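You operate a simulated robot arm through the tools that you are given. There is no shell and no other tool.

Carry out the task below with a simulated robot arm. There is one attempt and no reset: what you move stays moved.

JOB
Layer drops, then cereal, in the small yellow cup and serve it.
Fine: one portion of each; the cup goes on the narrow tray, the slide ends out. Set down upright: what you pick out.

Only the result counts: the job must be done as asked and must still hold three seconds after the hand-in. Knocking over, shifting, dropping, spilling or breaking anything else fails it.

ROBOT AND FRAMES
A 7-joint arm with a two-finger gripper, fixed in place. Base frame: the origin is at the foot of the arm, x ahead of it, y to its left, z up; the work surface is at about z = 0. Units: m, rad, N and s.
With the tool pointing down near the work surface it reaches from about 0.26 to 0.6 m from the base axis. Its first joint turns from -2.496 to 2.496 rad. Payload 1.08 kg.
The tool frame sits at the grasp point between the pads (the TCP): z along the fingers, y along the line on which they close. The tips reach 0.016 m beyond it. The gripper opens to 0.088 m; its body begins 0.058 m behind the TCP.
Orientation is that of the tool frame in the base frame, as [roll, pitch, yaw] about the fixed x, y, z axes, in that order (R = Rz(yaw) Ry(pitch) Rx(roll)). With the fingers straight down and closing along the base's y, the tool's x points along the base's -x, its y along +y and its z along -z.

CONTROLS
- The arm moves only by the tool nudge_tool. Its argument "deltas" is a list of rows, each a list of 7 numbers: the shift along the tool's x, y, z in units of 25 mm (1.0 is 25 mm), then the turn, a rotation vector about the tool's x, y, z in units of 5 degrees (1.0 is 5 degrees), then the finger opening in m, from 0 to 0.088. In form: [[dx, dy, dz, rx, ry, rz, claw], ...]. A call has 1 to 20 rows; each row shifts and turns the commanded pose from where the row before left it, along the tool's axes as they then stand. A call with a number of a shift or a turn outside -1 to 1 is refused whole. Each row takes 0.2 s and may step no farther than 0.05 m and 0.15 rad from the row before; otherwise, or with a gripper value out of range, the whole call is refused. A pose out of reach is approached as far as the arm can. The call stops where the force on the tool passes 50 N (or 10 N more than at its start, if that is more) or the arm is blocked; 0.2 s more then pass. The fingers move at their own pace (about 0.1867 m/s each) and stop on an object; they squeeze with about 20 N. The grip force told is the motor's: it shows also when the fingers shut on nothing. Time passes only in rows, and 0.2 s behind the last, so rows that do not move let the fingers close. The reply holds the time, the measured pose of the TCP, the force on the tool along the base axes, the opening and the grip force, in the units named above and with some noise, with the torque about the TCP (base axes, N m) and any sound that the robot's microphone picked up.
- Cameras (640 x 400 px; columns grow to the right, rows downward): "scene" is fixed at [0.4021, 0.4994, 0.7141]; the picture's right is [-1.00, -0.07, 0.00], its down [-0.05, 0.73, -0.68] and it looks along [0.05, -0.68, -0.73] (base axes); focal length 364 px, centre (320, 200). "wrist" rides on the gripper at [0.082, -0.008, -0.092] in the tool frame; the picture's right is [0.10, 0.99, 0.00], its down [-0.70, 0.07, -0.71] and it looks along [-0.71, 0.07, 0.71] (tool axes); focal length 256 px, centre (320, 200). There is no depth. A picture from a camera that has moved, and an enlarged one, comes with that camera's place and axes in the base frame and with its lens.
- snapshot(camera): a new picture of that camera. No time passes.
- inspect(camera, box): a new picture of the part [left, top, right, bottom] of that camera's present view, enlarged. No time passes.
- job_done(): hands the job in; it is judged then, once.

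Nothing tells you positions but the pictures and the camera data. Unless the task says otherwise, let go and move clear before handing in.

The tools are called after "Request:" as name(argument=value, ...) on one line, values as JSON. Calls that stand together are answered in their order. nudge_tool: Moves the arm, as the interface text tells. Its arguments: {"type":"object","properties":{"deltas":{"type":"array"}},"required":["deltas"]} The other tools are called the same way: snapshot (camera) takes a picture; inspect (camera, box) takes an enlarged picture of a part of a camera's view; job_done () hands the job in.

At the start:

```text
time: 0.0
tcp_pos: [0.3631, 0.1907, 0.4564]
tcp_rot: [3.141, 0.001, 3.142]
ft_force: [-0.8, 0.6, 0.0]
ft_torque: [-0.02, 0.0, -0.01]
grip_width: 0.0879
grasp_force: 0.1
```

scene: 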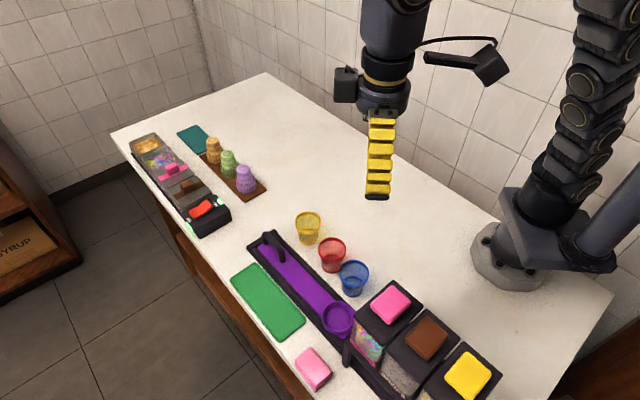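
wrist: 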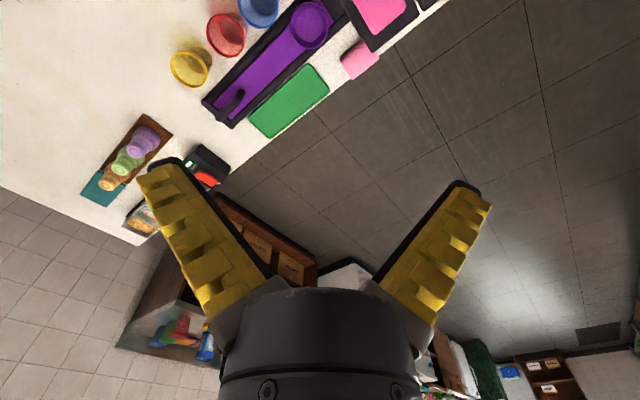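

I see a worktop with coloured cups, a purple slide with a ring carrier, three big hoppers with coloured buttons, and a small machine further away. I'll enlarge the parts before moving anything.

Request:
inspect(camera="scene", box=[220, 200, 380, 300])

Request:
inspect(camera="scene", box=[280, 270, 510, 400])

Request:
inspect(camera="scene", box=[120, 120, 280, 240])

Request:
inspect(camera="scene", box=[220, 250, 380, 400])

```text
4.00 times, centred on (300, 250) of scene
camera zoom: at [0.4021, 0.4994, 0.7141], right [-1.0, -0.07, 0.0], down [-0.05, 0.73, -0.68], along [0.05, -0.68, -0.73], focal length 1456 px, centre (400, 0)
```

zoom: 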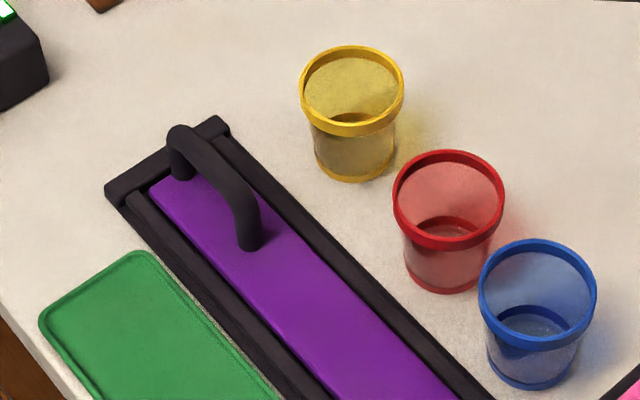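

```text
2.78 times, centred on (395, 335) of scene
camera zoom: at [0.4021, 0.4994, 0.7141], right [-1.0, -0.07, 0.0], down [-0.05, 0.73, -0.68], along [0.05, -0.68, -0.73], focal length 1013 px, centre (111, -176)
```

zoom: 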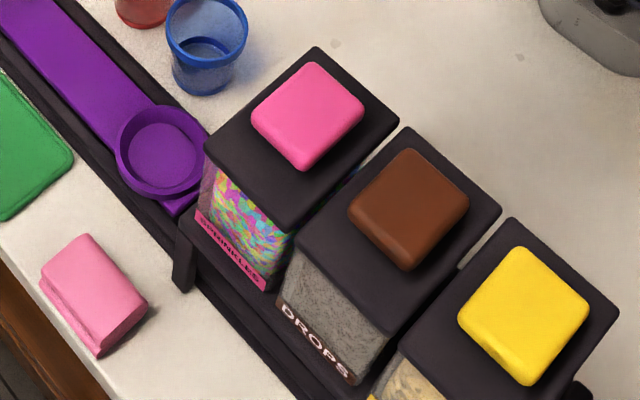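

```text
3.33 times, centred on (200, 180) of scene
camera zoom: at [0.4021, 0.4994, 0.7141], right [-1.0, -0.07, 0.0], down [-0.05, 0.73, -0.68], along [0.05, -0.68, -0.73], focal length 1213 px, centre (720, 267)
```

zoom: 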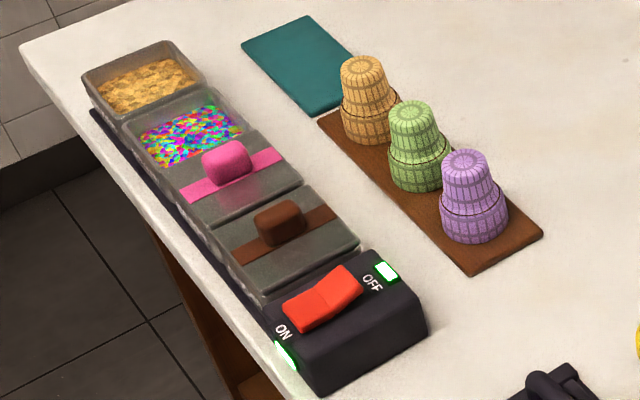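

```text
2.67 times, centred on (300, 325) of scene
camera zoom: at [0.4021, 0.4994, 0.7141], right [-1.0, -0.07, 0.0], down [-0.05, 0.73, -0.68], along [0.05, -0.68, -0.73], focal length 971 px, centre (373, -133)
```

zoom: 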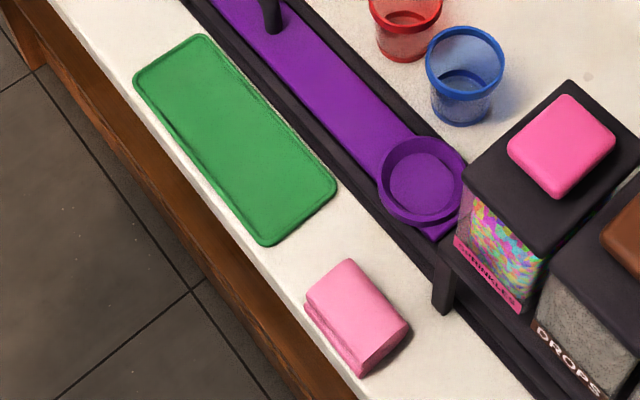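

The three bins are sprinkles, drops (brown top) and a yellow-topped one that I take to be cereal. The slide looks fully out at the moment, and the green tray measures about 7 x 18 cm. I'll swing the wrist camera round to check the bins and heights before touching anything.

Request:
nudge_tool(deltas=[[-0.435, -0.8, 0, 0, 0, 0, 0.088], [-0.435, -0.8, 0, 0, 0, 0, 0.088], [-0.435, -0.8, 0, 0, 0, 0, 0.088], [-0.435, -0.8, 0, 0, 0, 0, 0.088], [-0.435, -0.8, 0, 0, 0, 0, 0.088], [-0.435, -0.8, 0, 0, 0, 0, 0.088], [-0.435, -0.8, 0, 0, 0, 0, 0.088], [-0.435, -0.8, 0, 0, 0, 0, 0.088], [0, 0, 0, 0, 0, -1, 0.088], [0, 0, 0, 0, 0, -1, 0.088], [0, 0, 0, 0, 0, -1, 0.088], [0, 0, 0, 0, 0, -1, 0.088], [0, 0, 0, 0, 0, -1, 0.088], [0, 0, 0, 0, 0, -1, 0.088], [0, 0, 0, 0, 0, -1, 0.088], [0, 0, 0, 0, 0, -1, 0.088], [0, 0, 0, 0, 0, -1, 0.088], [0, 0, 0, 0, 0, -1, 0.088], [0, 0, 0, 0, 0, -1, 0.088], [0, 0, 0, 0, 0, -1, 0.088]])

```text
time: 4.2
tcp_pos: [0.4475, 0.0309, 0.4472]
tcp_rot: [3.14, 0.0, -2.093]
ft_force: [-0.2, 0.2, 0.5]
ft_torque: [-0.01, -0.03, 0.01]
grip_width: 0.0882
grasp_force: 0.0
out of reach, approached as far as the arm can: row 7
```

The arm turned as planned, to a yaw of about -120°. I'll keep turning to -45° so the camera looks along the slide towards the bins.

Request:
nudge_tool(deltas=[[0, 0, 0, 0, 0, -1, 0.088], [0, 0, 0, 0, 0, -1, 0.088], [0, 0, 0, 0, 0, -1, 0.088], [0, 0, 0, 0, 0, -1, 0.088], [0, 0, 0, 0, 0, -1, 0.088], [0, 0, 0, 0, 0, -1, 0.088], [0, 0, 0, 0, 0, -1, 0.088], [0, 0, 0, 0, 0, -1, 0.088], [0, 0, 0, 0, 0, -1, 0.088], [0, 0, 0, 0, 0, -1, 0.088], [0, 0, 0, 0, 0, -1, 0.088], [0, 0, 0, 0, 0, -1, 0.088], [0, 0, 0, 0, 0, -1, 0.088], [0, 0, 0, 0, 0, -1, 0.088], [0, 0, 0, 0, 0, -1, 0.088]])

Request:
snapshot(camera="wrist")

Request:
snapshot(camera="scene")

```text
time: 7.4
tcp_pos: [0.4463, 0.0297, 0.4473]
tcp_rot: [3.141, -0.001, -0.783]
ft_force: [0.0, 0.5, 0.8]
ft_torque: [-0.03, 0.0, 0.02]
grip_width: 0.088
grasp_force: 0.1
```

```text
taken
camera wrist: at [0.5117, -0.0233, 0.5384], right [-0.63, -0.78, 0.0], down [-0.55, 0.44, 0.71], along [-0.55, 0.45, -0.7], focal length 256 px, centre (320, 200)
```

wrist: 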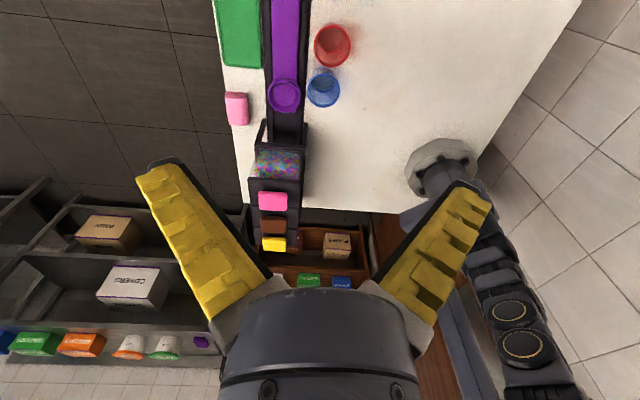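

```text
taken
```

scene: 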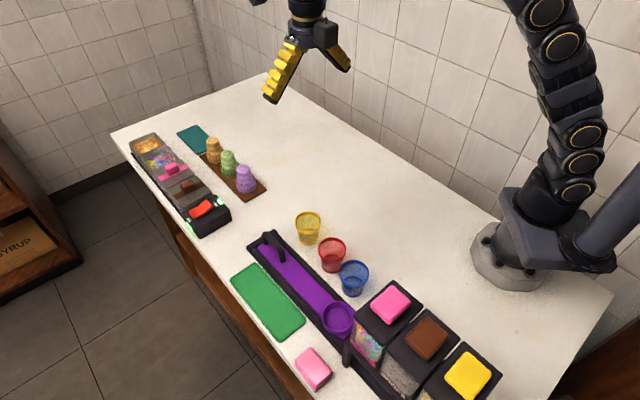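

The wrist view is upside down, with nearer things at the top, and it shows the carrier ring and the bins in line. I'll enlarge the bins and the cups.

Request:
inspect(camera="wrist", box=[210, 70, 350, 270])

Request:
inspect(camera="wrist", box=[210, 0, 370, 120])

Request:
inspect(camera="scene", box=[340, 280, 510, 400])

```text
2.00 times, centred on (280, 170) of wrist
camera zoom: at [0.5117, -0.0233, 0.5384], right [-0.63, -0.78, 0.0], down [-0.55, 0.44, 0.71], along [-0.55, 0.45, -0.7], focal length 512 px, centre (400, 260)
```

zoom: 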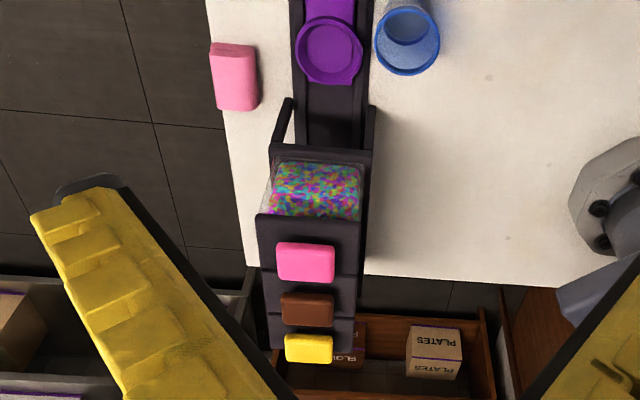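

```text
3.33 times, centred on (290, 60) of wrist
camera zoom: at [0.5117, -0.0233, 0.5384], right [-0.63, -0.78, 0.0], down [-0.55, 0.44, 0.71], along [-0.55, 0.45, -0.7], focal length 853 px, centre (420, 667)
```

zoom: 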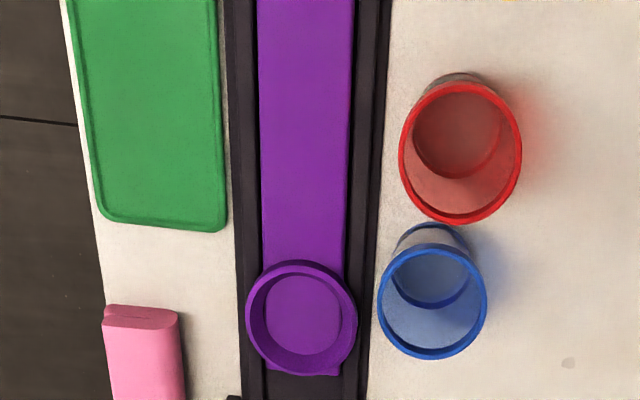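

```text
3.33 times, centred on (425, 340) of scene
camera zoom: at [0.4021, 0.4994, 0.7141], right [-1.0, -0.07, 0.0], down [-0.05, 0.73, -0.68], along [0.05, -0.68, -0.73], focal length 1213 px, centre (-30, -267)
```

zoom: 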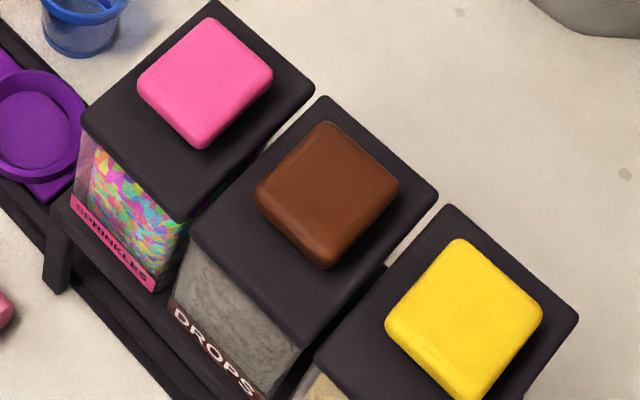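

Triangulating the two views puts the button tops at about z = 0.22, with pink near (0.317, 0.242), brown near (0.270, 0.289) and yellow near (0.224, 0.334). The ring is near (0.386, 0.174) and the yellow cup near (0.467, -0.03). Next I'll descend part way above the cup to measure it better.

Request:
nudge_tool(deltas=[[0.229, 0.111, 0.8, 0, 0, 0, 0.088], [0.229, 0.111, 0.8, 0, 0, 0, 0.088], [0.229, 0.111, 0.8, 0, 0, 0, 0.088], [0.229, 0.111, 0.8, 0, 0, 0, 0.088], [0.229, 0.111, 0.8, 0, 0, 0, 0.088], [0.229, 0.111, 0.8, 0, 0, 0, 0.088], [0.229, 0.111, 0.8, 0, 0, 0, 0.088], [0.229, 0.111, 0.8, 0, 0, 0, 0.088], [0.229, 0.111, 0.8, 0, 0, 0, 0.088], [0.229, 0.111, 0.8, 0, 0, 0, 0.088]])

Request:
snapshot(camera="wrist")

Request:
snapshot(camera="scene")

```text
time: 9.6
tcp_pos: [0.4672, -0.031, 0.2459]
tcp_rot: [-3.139, 0.001, -0.784]
ft_force: [0.3, 0.1, 0.3]
ft_torque: [-0.04, 0.01, -0.02]
grip_width: 0.0879
grasp_force: 0.0
```

```text
taken
camera wrist: at [0.5318, -0.0838, 0.3386], right [-0.63, -0.78, 0.0], down [-0.55, 0.44, 0.71], along [-0.55, 0.45, -0.71], focal length 256 px, centre (320, 200)
```

wrist: 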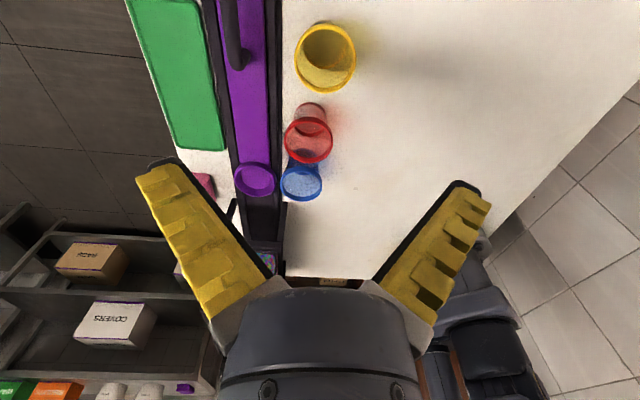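

```text
taken
```

scene: 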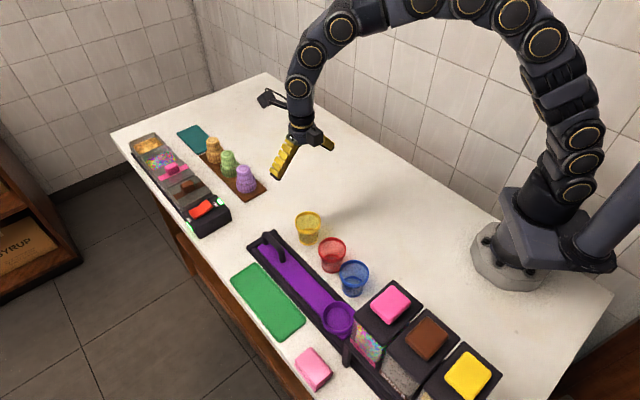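

The yellow cup shows at the top of the wrist view. I'll enlarge it to fix its centre and rim.

Request:
inspect(camera="wrist", box=[200, 0, 360, 120])

Request:
inspect(camera="wrist", box=[200, 90, 360, 210])

Request:
inspect(camera="scene", box=[280, 195, 340, 255])

```text
3.33 times, centred on (280, 60) of wrist
camera zoom: at [0.5318, -0.0838, 0.3386], right [-0.63, -0.78, 0.0], down [-0.55, 0.44, 0.71], along [-0.55, 0.45, -0.71], focal length 853 px, centre (453, 667)
```

zoom: 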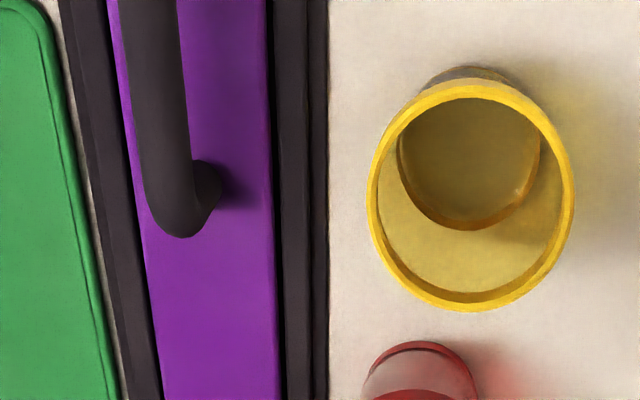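

```text
3.33 times, centred on (280, 150) of wrist
camera zoom: at [0.5318, -0.0838, 0.3386], right [-0.63, -0.78, 0.0], down [-0.55, 0.44, 0.71], along [-0.55, 0.45, -0.71], focal length 853 px, centre (453, 367)
```

zoom: 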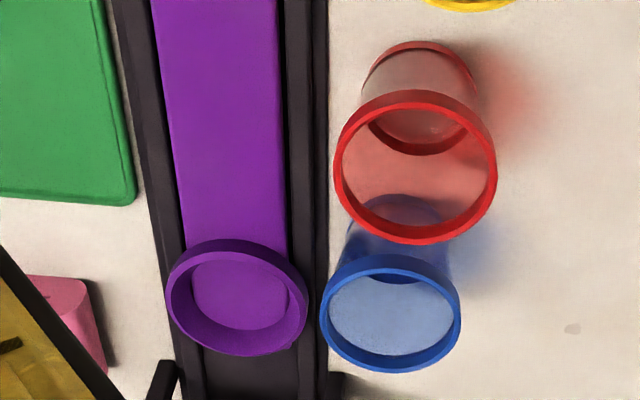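

```text
6.67 times, centred on (310, 225) of scene
camera zoom: at [0.4021, 0.4994, 0.7141], right [-1.0, -0.07, 0.0], down [-0.05, 0.73, -0.68], along [0.05, -0.68, -0.73], focal length 2427 px, centre (387, 33)
```

zoom: 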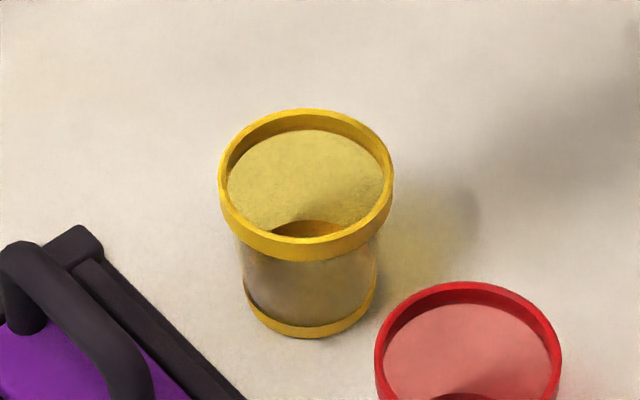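

The yellow cup's centre works out near (0.468, -0.038), with a rim about 61 mm across and a height of about 66 mm. The fingers look splayed, so I'll check their shape from the scene camera before gripping.

Request:
inspect(camera="scene", box=[250, 80, 350, 190])

Request:
inspect(camera="wrist", box=[120, 140, 520, 390])

```text
3.64 times, centred on (300, 135) of scene
camera zoom: at [0.4021, 0.4994, 0.7141], right [-1.0, -0.07, 0.0], down [-0.05, 0.73, -0.68], along [0.05, -0.68, -0.73], focal length 1324 px, centre (393, 436)
```

zoom: 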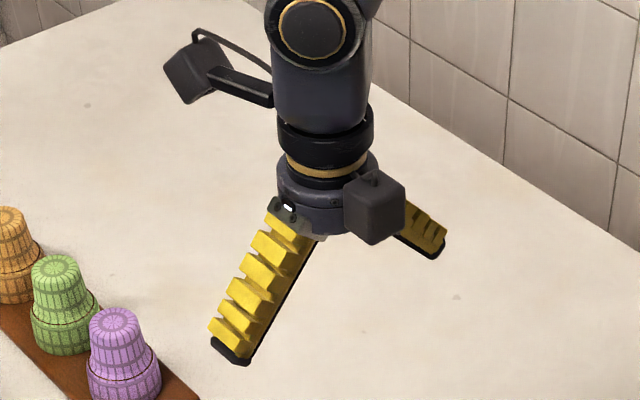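

```text
1.60 times, centred on (320, 265) of wrist
camera zoom: at [0.5318, -0.0838, 0.3386], right [-0.63, -0.78, 0.0], down [-0.55, 0.44, 0.71], along [-0.55, 0.45, -0.71], focal length 410 px, centre (320, 96)
```

zoom: 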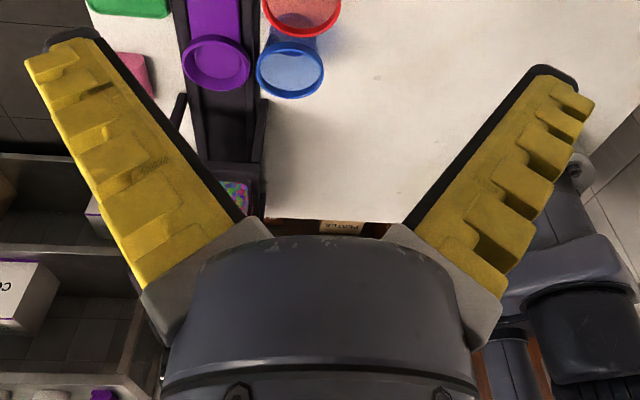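

The flat inner pads are the black faces, and the fingers splay when open. I'll close the fingers in steps here in free air to see how they move.

Request:
nudge_tool(deltas=[[0, 0, 0, 0, 0, 0, 0.056], [0, 0, 0, 0, 0, 0, 0.056], [0, 0, 0, 0, 0, 0, 0.056]])

Request:
inspect(camera="wrist", box=[120, 140, 520, 390])

Request:
inspect(camera="scene", box=[250, 80, 350, 190])

Request:
nudge_tool(deltas=[[0, 0, 0, 0, 0, 0, 0.012], [0, 0, 0, 0, 0, 0, 0.012], [0, 0, 0, 0, 0, 0, 0.012]])

Request:
inspect(camera="wrist", box=[120, 140, 520, 390])

Request:
inspect(camera="scene", box=[250, 80, 350, 190])

```text
time: 10.4
tcp_pos: [0.4675, -0.0314, 0.2467]
tcp_rot: [3.141, 0.0, -0.785]
ft_force: [0.1, 0.4, 0.4]
ft_torque: [0.01, 0.02, 0.0]
grip_width: 0.0602
grasp_force: 3.1
```

```text
1.60 times, centred on (320, 265) of wrist
camera zoom: at [0.5317, -0.0838, 0.3386], right [-0.63, -0.78, 0.0], down [-0.55, 0.44, 0.71], along [-0.55, 0.45, -0.71], focal length 410 px, centre (320, 96)
```

zoom: 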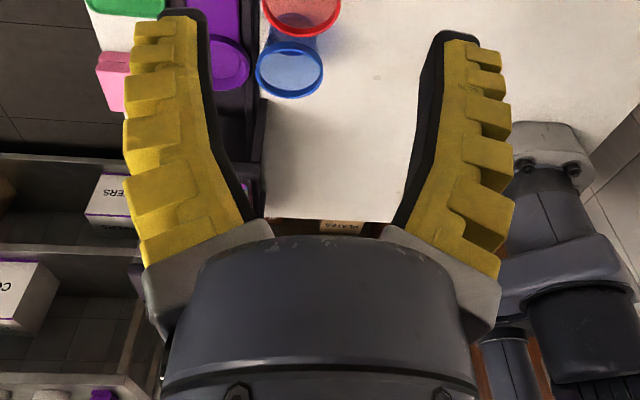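

```text
3.64 times, centred on (300, 135) of scene
camera zoom: at [0.4021, 0.4994, 0.7141], right [-1.0, -0.07, 0.0], down [-0.05, 0.73, -0.68], along [0.05, -0.68, -0.73], focal length 1324 px, centre (393, 436)
```

zoom: 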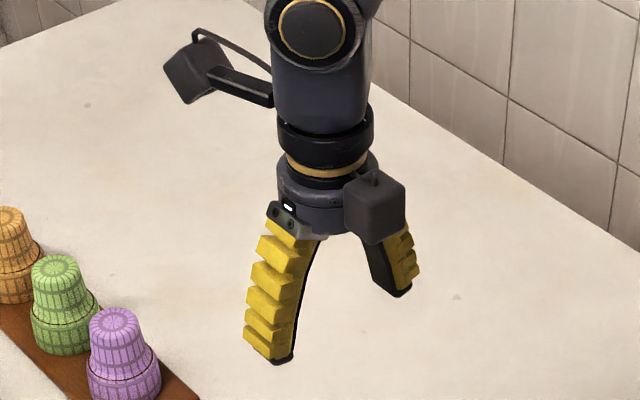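

```text
time: 11.2
tcp_pos: [0.4676, -0.03, 0.2472]
tcp_rot: [-3.141, -0.002, -0.785]
ft_force: [-0.1, 0.0, -0.5]
ft_torque: [-0.01, 0.0, -0.03]
grip_width: 0.0171
grasp_force: 3.5
```

```text
1.60 times, centred on (320, 265) of wrist
camera zoom: at [0.5317, -0.0838, 0.3386], right [-0.63, -0.78, 0.0], down [-0.55, 0.44, 0.71], along [-0.55, 0.45, -0.7], focal length 410 px, centre (320, 96)
```

zoom: 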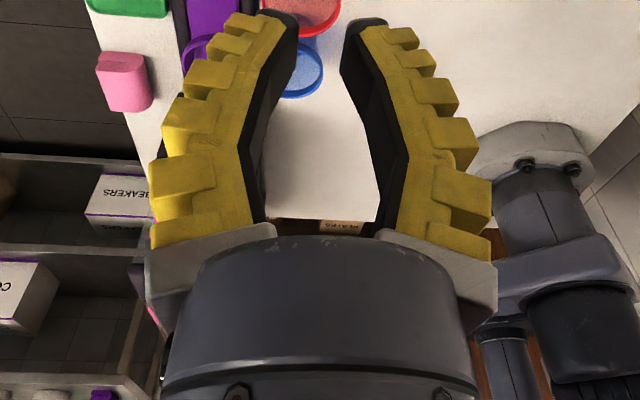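

```text
3.64 times, centred on (300, 135) of scene
camera zoom: at [0.4021, 0.4994, 0.7141], right [-1.0, -0.07, 0.0], down [-0.05, 0.73, -0.68], along [0.05, -0.68, -0.73], focal length 1324 px, centre (393, 436)
```

zoom: 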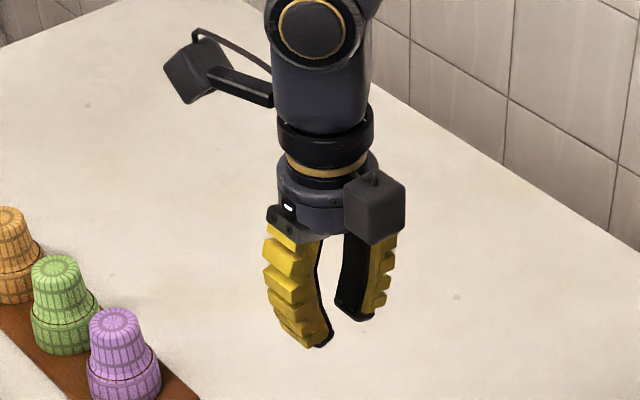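

The fingers bend: at full opening their tips splay far out, and near 60 mm they run roughly parallel. To stay clear of the handle and the red cup I'll turn to about -105°, open to 75 mm and descend to just above the yellow cup.

Request:
nudge_tool(deltas=[[0, 0, 0, 0, 0, 1, 0.075], [0, 0, 0, 0, 0, 1, 0.075], [0, 0, 0, 0, 0, 1, 0.075], [0, 0, 0, 0, 0, 1, 0.075], [0, 0, 0, 0, 0, 1, 0.075], [0, 0, 0, 0, 0, 1, 0.075], [0, 0, 0, 0, 0, 1, 0.075], [0, 0, 0, 0, 0, 1, 0.075], [0, 0, 0, 0, 0, 1, 0.075], [0, 0, 0, 0, 0, 1, 0.075], [0, 0, 0, 0, 0, 1, 0.075], [0, 0, 0, 0, 0, 1, 0.075], [0.05, -0.02, 0.84, 0, 0, 0, 0.075], [0.05, -0.02, 0.84, 0, 0, 0, 0.075], [0.05, -0.02, 0.84, 0, 0, 0, 0.075], [0.05, -0.02, 0.84, 0, 0, 0, 0.075], [0.05, -0.02, 0.84, 0, 0, 0, 0.075], [0.05, -0.02, 0.84, 0, 0, 0, 0.075]])

Request:
snapshot(camera="wrist")

Request:
inspect(camera="scene", box=[230, 120, 390, 280])

```text
time: 15.0
tcp_pos: [0.4705, -0.0381, 0.1222]
tcp_rot: [-3.141, -0.001, -1.833]
ft_force: [-0.1, -0.9, 0.7]
ft_torque: [0.01, 0.04, 0.0]
grip_width: 0.0772
grasp_force: 1.3
```

```text
taken
camera wrist: at [0.4568, -0.1197, 0.2137], right [-0.99, 0.16, 0.0], down [0.11, 0.7, 0.71], along [0.11, 0.7, -0.71], focal length 256 px, centre (320, 200)
```

wrist: 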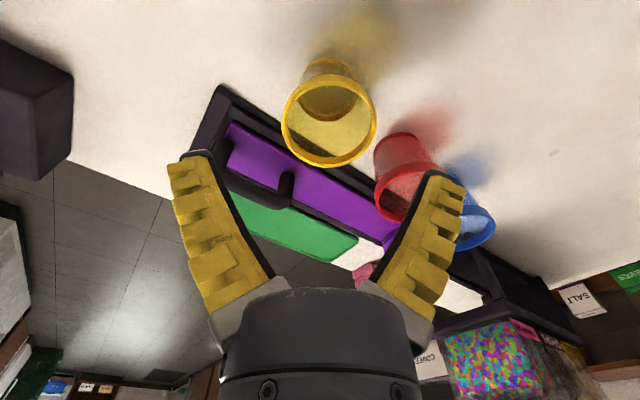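

```text
2.50 times, centred on (310, 200) of scene
camera zoom: at [0.4021, 0.4994, 0.7141], right [-1.0, -0.07, 0.0], down [-0.05, 0.73, -0.68], along [0.05, -0.68, -0.73], focal length 910 px, centre (345, 200)
```

zoom: 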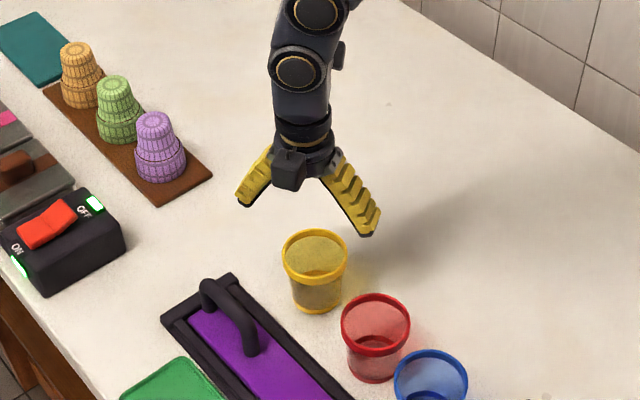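

The yellow cup is now just below the gripper, slightly off centre. I'll enlarge it to refine the position.

Request:
inspect(camera="wrist", box=[260, 40, 400, 180])

Request:
inspect(camera="scene", box=[270, 140, 350, 240])

```text
2.86 times, centred on (330, 110) of wrist
camera zoom: at [0.4568, -0.1197, 0.2137], right [-0.99, 0.16, 0.0], down [0.11, 0.7, 0.71], along [0.11, 0.7, -0.71], focal length 731 px, centre (291, 457)
```

zoom: 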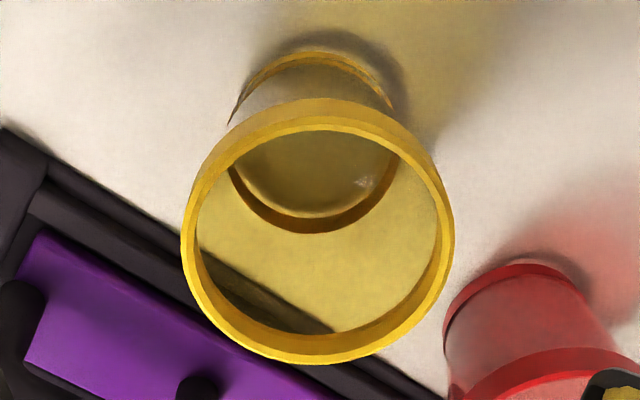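

```text
4.00 times, centred on (310, 190) of scene
camera zoom: at [0.4021, 0.4994, 0.7141], right [-1.0, -0.07, 0.0], down [-0.05, 0.73, -0.68], along [0.05, -0.68, -0.73], focal length 1456 px, centre (360, 240)
```

zoom: 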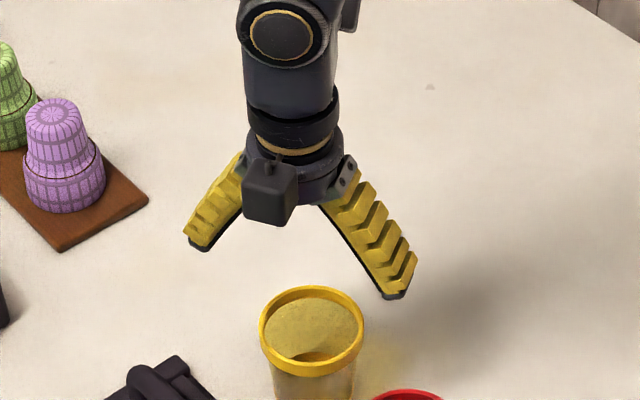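

The closer view puts the cup at about (0.465, -0.039), roughly 6 mm to the arm's side of the TCP. I'll correct for that and lower the TCP to about 46 mm so the pads sit just under the rim.

Request:
nudge_tool(deltas=[[0.1, 0.22, 0, 0, 0, 0, 0.075], [0, 0, 0, 0, 0, 0, 0.075], [0, 0, 0.7, 0, 0, 0, 0.075], [0, 0, 0.7, 0, 0, 0, 0.075], [0, 0, 0.7, 0, 0, 0, 0.075], [0, 0, 0.5, 0, 0, 0, 0.075], [0, 0, 0.4, 0, 0, 0, 0.075]])

Request:
snapshot(camera="wrist")

Request:
inspect(camera="scene", box=[250, 170, 370, 270])

```text
time: 16.6
tcp_pos: [0.4648, -0.0374, 0.0474]
tcp_rot: [-3.139, 0.001, -1.832]
ft_force: [0.5, -0.6, -0.3]
ft_torque: [-0.01, 0.01, -0.01]
grip_width: 0.0773
grasp_force: 1.9
```

```text
taken
camera wrist: at [0.4509, -0.1216, 0.1386], right [-0.99, 0.16, 0.0], down [0.11, 0.7, 0.71], along [0.11, 0.7, -0.71], focal length 256 px, centre (320, 200)
```

wrist: 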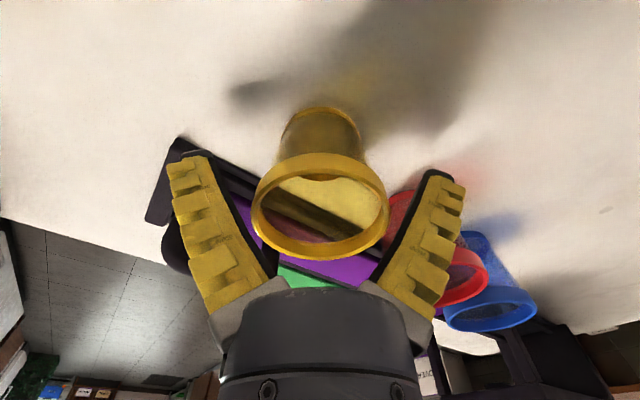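

```text
4.00 times, centred on (310, 220) of scene
camera zoom: at [0.4021, 0.4994, 0.7141], right [-1.0, -0.07, 0.0], down [-0.05, 0.73, -0.68], along [0.05, -0.68, -0.73], focal length 1456 px, centre (360, 120)
```

zoom: 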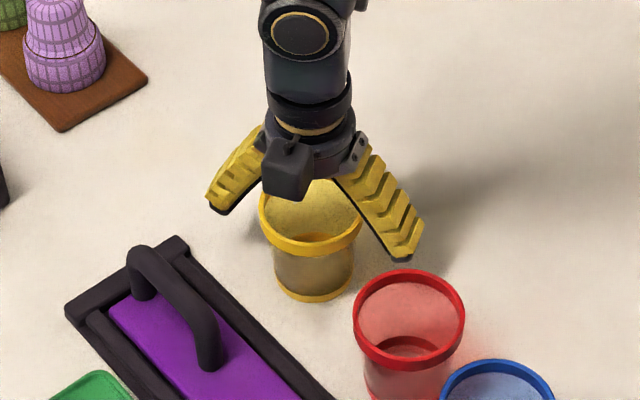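

The cup sits centred between the fingers. I'll close on it now.

Request:
nudge_tool(deltas=[[0, 0, 0, 0, 0, 0, 0.06], [0, 0, 0, 0, 0, 0, 0.05], [0, 0, 0, 0, 0, 0, 0.04], [0, 0, 0, 0, 0, 0, 0.03]])

Request:
snapshot(camera="wrist")

Request:
inspect(camera="scene", box=[250, 170, 370, 270])

```text
time: 17.6
tcp_pos: [0.4633, -0.0388, 0.0465]
tcp_rot: [3.141, 0.001, -1.832]
ft_force: [0.2, 0.6, 0.8]
ft_torque: [0.09, 0.0, -0.01]
grip_width: 0.0577
grasp_force: 19.6
```

```text
taken
camera wrist: at [0.4508, -0.1216, 0.1386], right [-0.99, 0.16, 0.0], down [0.11, 0.7, 0.71], along [0.11, 0.7, -0.71], focal length 256 px, centre (320, 200)
```

wrist: 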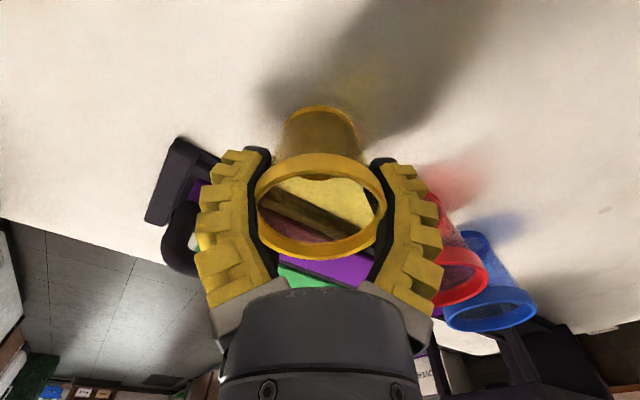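

```text
4.00 times, centred on (310, 220) of scene
camera zoom: at [0.4021, 0.4994, 0.7141], right [-1.0, -0.07, 0.0], down [-0.05, 0.73, -0.68], along [0.05, -0.68, -0.73], focal length 1456 px, centre (360, 120)
```

zoom: 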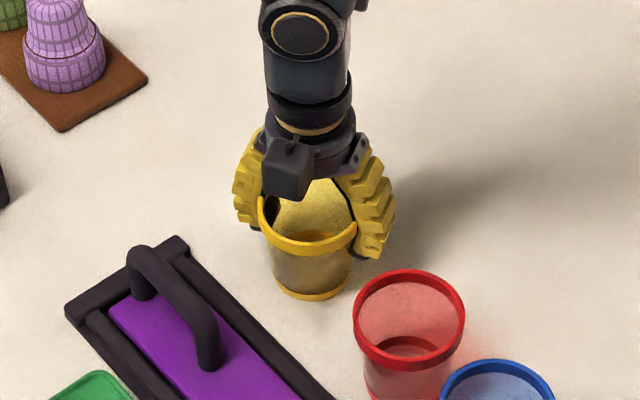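

The fingers hold the cup at 57.7 mm with about 20 N. I'll lift it straight up and check the hold.

Request:
nudge_tool(deltas=[[0, 0, -0.2, 0, 0, 0, 0.03], [0, 0, -0.5, 0, 0, 0, 0.03], [0, 0, -0.8, 0, 0, 0, 0.03], [0, 0, -0.8, 0, 0, 0, 0.03], [0, 0, -0.8, 0, 0, 0, 0.03], [0, 0, -0.8, 0, 0, 0, 0.03], [0, 0, -0.5, 0, 0, 0, 0.03]])

Request:
snapshot(camera="wrist")

Request:
inspect(camera="scene", box=[250, 120, 370, 270])

```text
time: 19.2
tcp_pos: [0.4635, -0.0376, 0.1572]
tcp_rot: [3.141, 0.0, -1.833]
ft_force: [-0.2, 0.4, -0.6]
ft_torque: [0.01, 0.01, 0.02]
grip_width: 0.0577
grasp_force: 19.6
```

```text
taken
camera wrist: at [0.4513, -0.1206, 0.2489], right [-0.99, 0.16, 0.0], down [0.11, 0.7, 0.71], along [0.11, 0.7, -0.71], focal length 256 px, centre (320, 200)
```

wrist: 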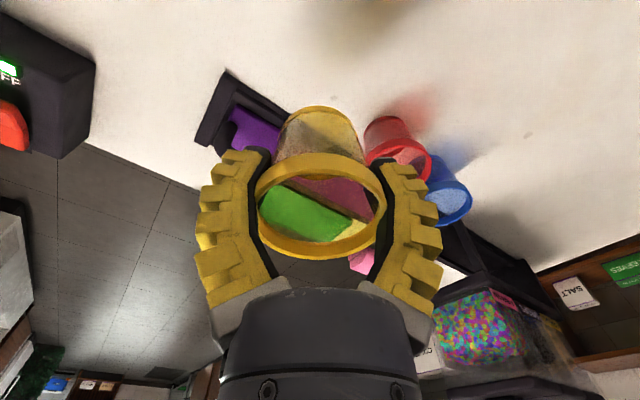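

```text
2.67 times, centred on (310, 195) of scene
camera zoom: at [0.4021, 0.4994, 0.7141], right [-1.0, -0.07, 0.0], down [-0.05, 0.73, -0.68], along [0.05, -0.68, -0.73], focal length 971 px, centre (347, 213)
```

zoom: 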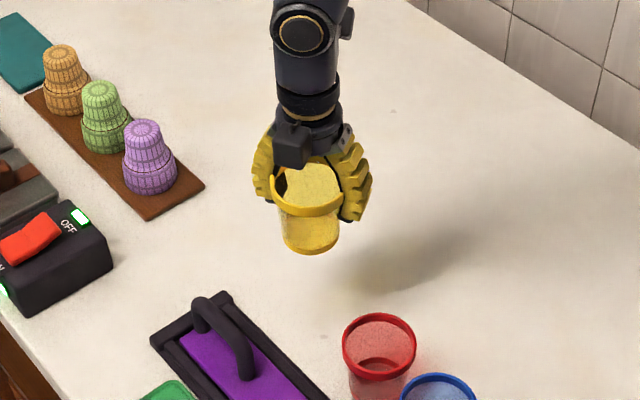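

The cup is held upright and clear. I'll carry it over to hover above the slide's ring, turning to about -75° so the fingers miss the blue cup and the bins.

Request:
nudge_tool(deltas=[[-0.732, 0.513, 0, 0, 0, 0, 0.03], [-0.732, 0.513, 0, 0, 0, 0, 0.03], [-0.732, 0.513, 0, 0, 0, 0, 0.03], [-0.732, 0.513, 0, 0, 0, 0, 0.03], [-0.732, 0.513, 0, 0, 0, 0, 0.03], [-0.732, 0.513, 0, 0, 0, 0, 0.03], [-0.732, 0.513, 0, 0, 0, 0, 0.03], [-0.732, 0.513, 0, 0, 0, 0, 0.03], [-0.732, 0.513, 0, 0, 0, 0, 0.03], [-0.732, 0.513, 0, 0, 0, 0, 0.03], [0, 0, 0, 0, 0, -1, 0.03], [0, 0, 0, 0, 0, -1, 0.03], [0, 0, 0, 0, 0, -1, 0.03], [0, 0, 0, 0, 0, -1, 0.03], [0, 0, 0, 0, 0, -1, 0.03], [0, 0, 0, 0, 0, -1, 0.03]])

Request:
snapshot(camera="wrist")

Request:
inspect(camera="scene", box=[270, 180, 430, 380])

```text
time: 22.6
tcp_pos: [0.3869, 0.1716, 0.1545]
tcp_rot: [3.14, 0.0, -1.308]
ft_force: [0.1, 0.9, 0.1]
ft_torque: [0.0, 0.05, 0.01]
grip_width: 0.0573
grasp_force: 20.0
```

```text
taken
camera wrist: at [0.4166, 0.093, 0.2474], right [-0.93, -0.36, 0.0], down [-0.25, 0.66, 0.71], along [-0.25, 0.66, -0.7], focal length 256 px, centre (320, 200)
```

wrist: 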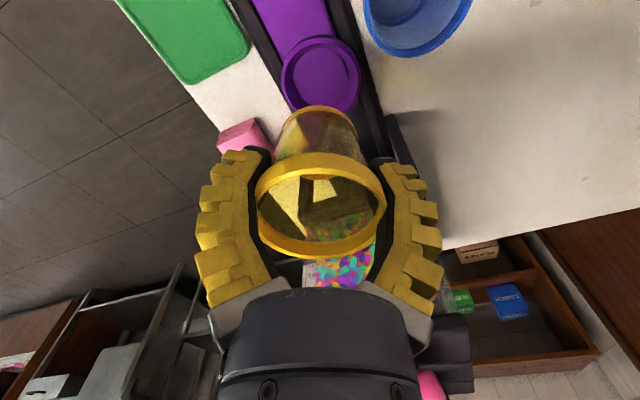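

```text
2.00 times, centred on (350, 280) of scene
camera zoom: at [0.4021, 0.4994, 0.7141], right [-1.0, -0.07, 0.0], down [-0.05, 0.73, -0.68], along [0.05, -0.68, -0.73], focal length 728 px, centre (260, 40)
```

zoom: 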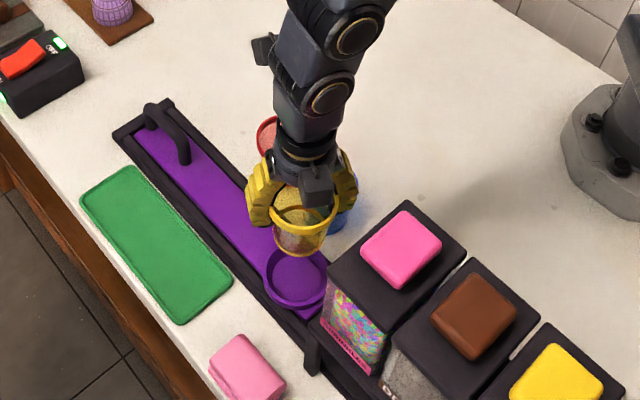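

The ring shows just beyond the cup, nearly in line. I'll enlarge to measure the remaining offset.

Request:
inspect(camera="wrist", box=[250, 20, 390, 160])

Request:
inspect(camera="scene", box=[310, 240, 390, 350])

```text
2.86 times, centred on (320, 90) of wrist
camera zoom: at [0.4166, 0.093, 0.2474], right [-0.93, -0.36, 0.0], down [-0.25, 0.66, 0.71], along [-0.25, 0.66, -0.7], focal length 731 px, centre (320, 514)
```

zoom: 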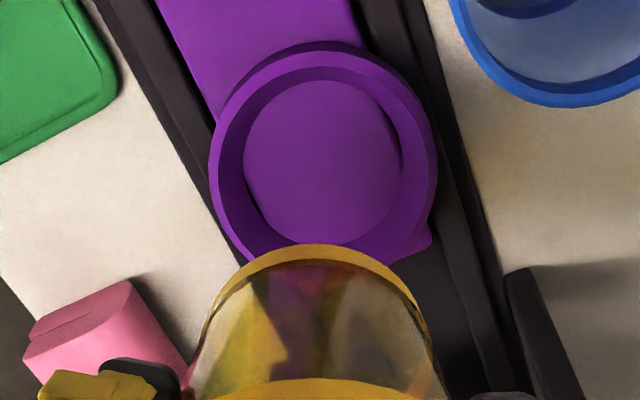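

```text
3.64 times, centred on (350, 295) of scene
camera zoom: at [0.4021, 0.4994, 0.7141], right [-1.0, -0.07, 0.0], down [-0.05, 0.73, -0.68], along [0.05, -0.68, -0.73], focal length 1324 px, centre (211, -146)
```

zoom: 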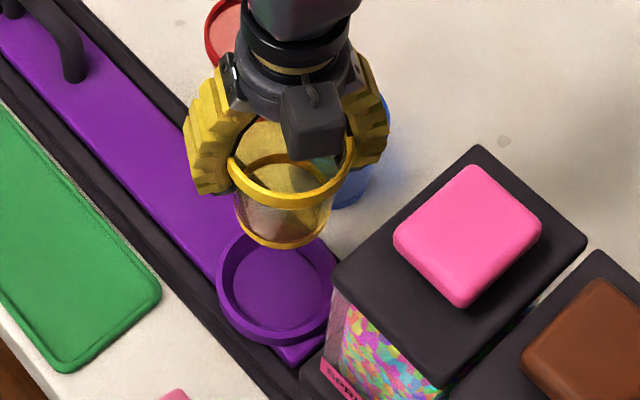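

The ring floor centre is about 2 mm short of the cup's base along the view, so only a small correction is needed. I'll turn 5° more for clearance from the bracket post, then lower the cup to just above the ring and look again.

Request:
nudge_tool(deltas=[[0.07, 0.03, 0, 0, 0, -1, 0.03], [0, 0, 0.7, 0, 0, 0, 0.03], [0, 0, 0.7, 0, 0, 0, 0.03], [0, 0, 0.7, 0, 0, 0, 0.03], [0, 0, 0.7, 0, 0, 0, 0.03], [0, 0, 0.2, 0, 0, 0, 0.03]])

Request:
snapshot(camera="wrist")

Request:
inspect(camera="wrist", box=[250, 40, 390, 160])

Request:
inspect(camera="scene", box=[300, 250, 400, 360])

```text
time: 24.0
tcp_pos: [0.3881, 0.1693, 0.0824]
tcp_rot: [3.141, -0.001, -1.221]
ft_force: [-0.4, -0.2, 0.1]
ft_torque: [-0.01, 0.01, 0.01]
grip_width: 0.0574
grasp_force: 20.2
```

```text
taken
camera wrist: at [0.4234, 0.0939, 0.1731], right [-0.9, -0.44, 0.0], down [-0.31, 0.63, 0.71], along [-0.31, 0.64, -0.71], focal length 256 px, centre (320, 200)
```

wrist: 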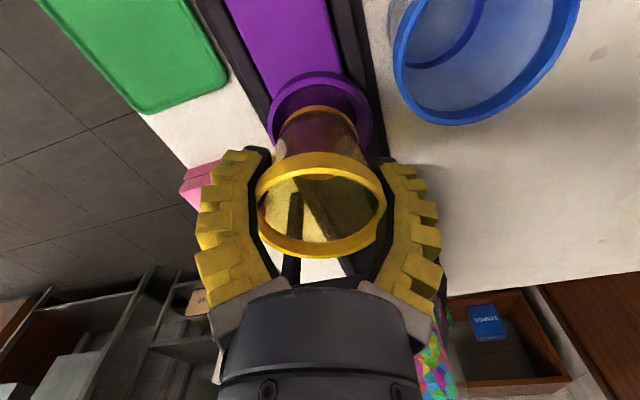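

```text
3.33 times, centred on (320, 100) of wrist
camera zoom: at [0.4234, 0.0939, 0.1731], right [-0.9, -0.44, 0.0], down [-0.31, 0.63, 0.71], along [-0.31, 0.64, -0.71], focal length 853 px, centre (320, 533)
```

zoom: 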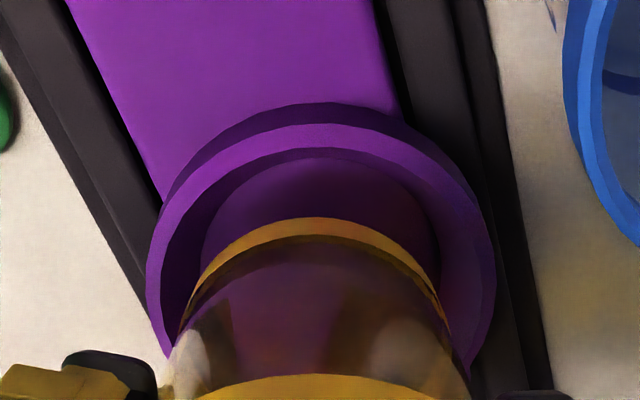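

```text
3.64 times, centred on (350, 305) of scene
camera zoom: at [0.4021, 0.4994, 0.7141], right [-1.0, -0.07, 0.0], down [-0.05, 0.73, -0.68], along [0.05, -0.68, -0.73], focal length 1324 px, centre (211, -182)
```

zoom: 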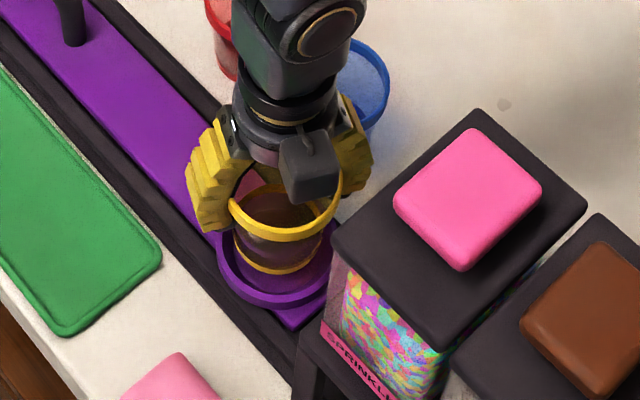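

The cup base now hovers about 2 cm above the ring. I'll enlarge both views further to settle the last few millimetres.

Request:
inspect(camera="scene", box=[310, 285, 370, 345])

Request:
inspect(camera="wrist", box=[260, 60, 380, 135])

```text
6.67 times, centred on (340, 315) of scene
camera zoom: at [0.4021, 0.4994, 0.7141], right [-1.0, -0.07, 0.0], down [-0.05, 0.73, -0.68], along [0.05, -0.68, -0.73], focal length 2427 px, centre (187, -567)
```

zoom: 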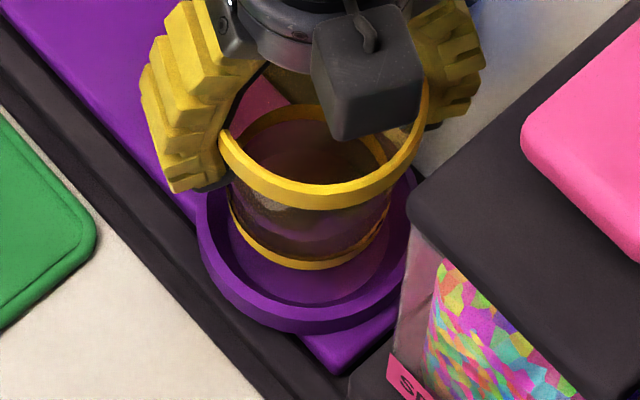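

```text
5.33 times, centred on (320, 98) of wrist
camera zoom: at [0.4234, 0.0939, 0.1731], right [-0.9, -0.44, 0.0], down [-0.31, 0.63, 0.71], along [-0.31, 0.64, -0.71], focal length 1365 px, centre (320, 747)
```

zoom: 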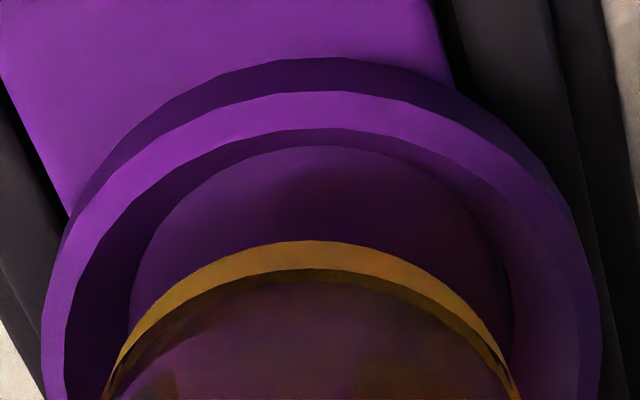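

The ring's inside is a cone, about 61 mm at the top and 50 mm at its floor, and the 49 mm cup base is within about 2 mm of centre. I'll shift 1 mm sideways and lower gently, watching the force.

Request:
nudge_tool(deltas=[[-0.02, 0.04, 0.2, 0, 0, 0, 0.03], [0, 0, 0.2, 0, 0, 0, 0.03], [0, 0, 0.2, 0, 0, 0, 0.03], [0, 0, 0.1, 0, 0, 0, 0.03]])

Request:
inspect(camera="wrist", box=[260, 60, 380, 135])

Request:
inspect(camera="scene", box=[310, 285, 370, 345])

```text
time: 25.0
tcp_pos: [0.3854, 0.1697, 0.0628]
tcp_rot: [-3.141, 0.0, -1.222]
ft_force: [-0.4, -0.1, 0.7]
ft_torque: [0.0, -0.01, -0.03]
grip_width: 0.0573
grasp_force: 19.9
```

```text
5.33 times, centred on (320, 98) of wrist
camera zoom: at [0.4219, 0.0937, 0.1547], right [-0.9, -0.44, 0.0], down [-0.31, 0.63, 0.71], along [-0.31, 0.64, -0.71], focal length 1365 px, centre (320, 747)
```

zoom: 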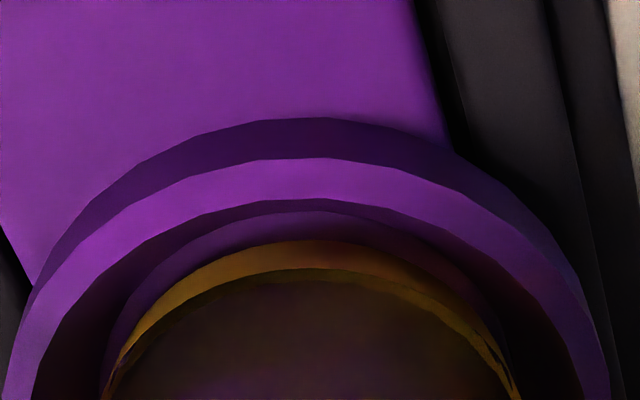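

```text
6.67 times, centred on (340, 315) of scene
camera zoom: at [0.4021, 0.4994, 0.7141], right [-1.0, -0.07, 0.0], down [-0.05, 0.73, -0.68], along [0.05, -0.68, -0.73], focal length 2427 px, centre (187, -567)
```

zoom: 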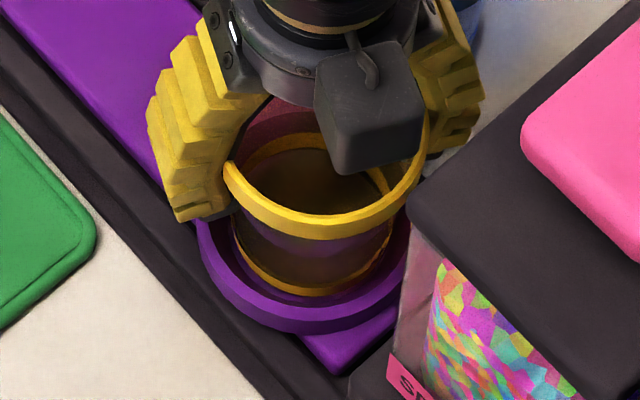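

The cup base is inside the ring's cone and centred within about a millimetre. I'll continue down in 2 mm steps until it touches the floor.

Request:
nudge_tool(deltas=[[0, 0, 0.08, 0, 0, 0, 0.03], [0, 0, 0.08, 0, 0, 0, 0.03]])

Request:
nudge_tool(deltas=[[0, 0, 0.08, 0, 0, 0, 0.03]])

Request:
inspect(camera="scene", box=[310, 285, 370, 345])

```text
time: 25.6
tcp_pos: [0.3858, 0.1703, 0.0605]
tcp_rot: [-3.14, -0.001, -1.221]
ft_force: [-0.8, -1.0, 14.5]
ft_torque: [0.1, 0.05, -0.03]
grip_width: 0.0571
grasp_force: 19.3
```

```text
time: 26.0
tcp_pos: [0.3875, 0.1704, 0.0574]
tcp_rot: [-3.14, 0.001, -1.221]
ft_force: [-0.6, -0.8, 18.2]
ft_torque: [0.03, 0.01, -0.03]
grip_width: 0.0576
grasp_force: 20.3
```

```text
6.67 times, centred on (340, 315) of scene
camera zoom: at [0.4021, 0.4994, 0.7141], right [-1.0, -0.07, 0.0], down [-0.05, 0.73, -0.68], along [0.05, -0.68, -0.73], focal length 2427 px, centre (187, -567)
```

zoom: 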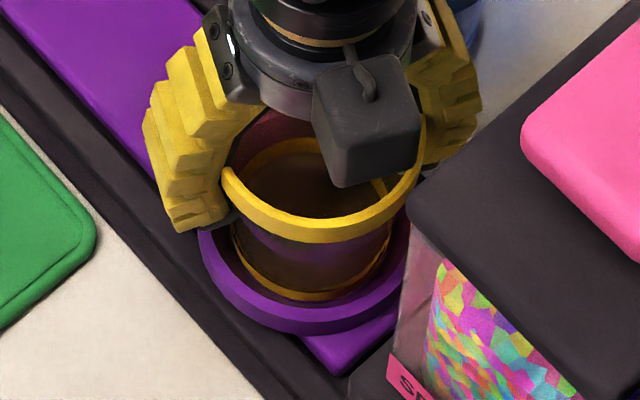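

The cup touched down at about 61 mm with roughly 15–18 N, so it is seated in the ring. I'll ease off the pressure and open the fingers slightly.

Request:
nudge_tool(deltas=[[0, 0, -0.06, 0, 0, 0, 0.03], [0, 0, 0, 0, 0, 0, 0.06], [0, 0, 0, 0, 0, 0, 0.068], [0, 0, 0, 0, 0, 0, 0.068]])

Request:
snapshot(camera="wrist")

Request:
inspect(camera="scene", box=[310, 285, 370, 345])

```text
time: 27.0
tcp_pos: [0.3866, 0.1691, 0.0588]
tcp_rot: [3.141, -0.001, -1.223]
ft_force: [1.4, -0.5, -0.9]
ft_torque: [0.03, -0.01, -0.02]
grip_width: 0.0711
grasp_force: 1.7
```

```text
taken
camera wrist: at [0.4218, 0.0939, 0.1505], right [-0.9, -0.44, 0.0], down [-0.31, 0.63, 0.71], along [-0.31, 0.64, -0.71], focal length 256 px, centre (320, 200)
```

wrist: 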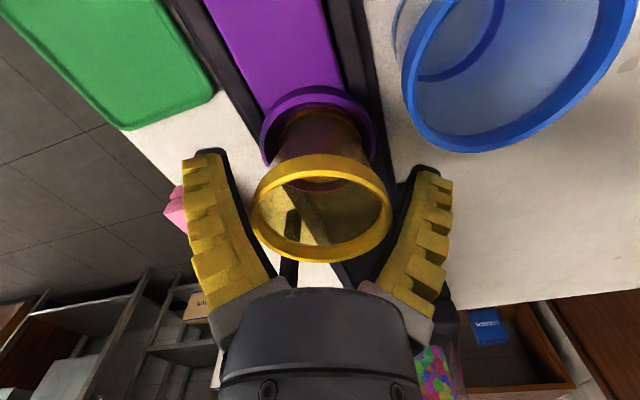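

```text
6.67 times, centred on (340, 315) of scene
camera zoom: at [0.4021, 0.4994, 0.7141], right [-1.0, -0.07, 0.0], down [-0.05, 0.73, -0.68], along [0.05, -0.68, -0.73], focal length 2427 px, centre (187, -567)
```

zoom: 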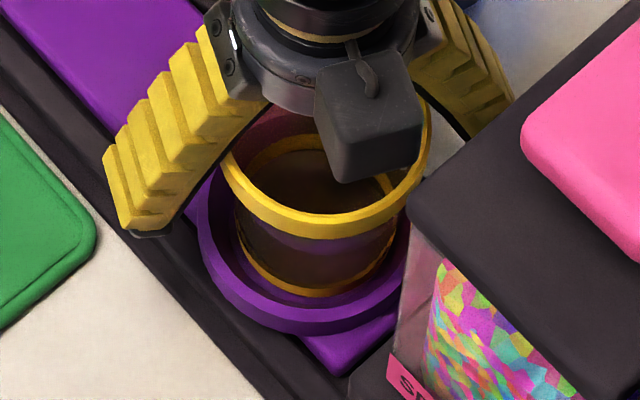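

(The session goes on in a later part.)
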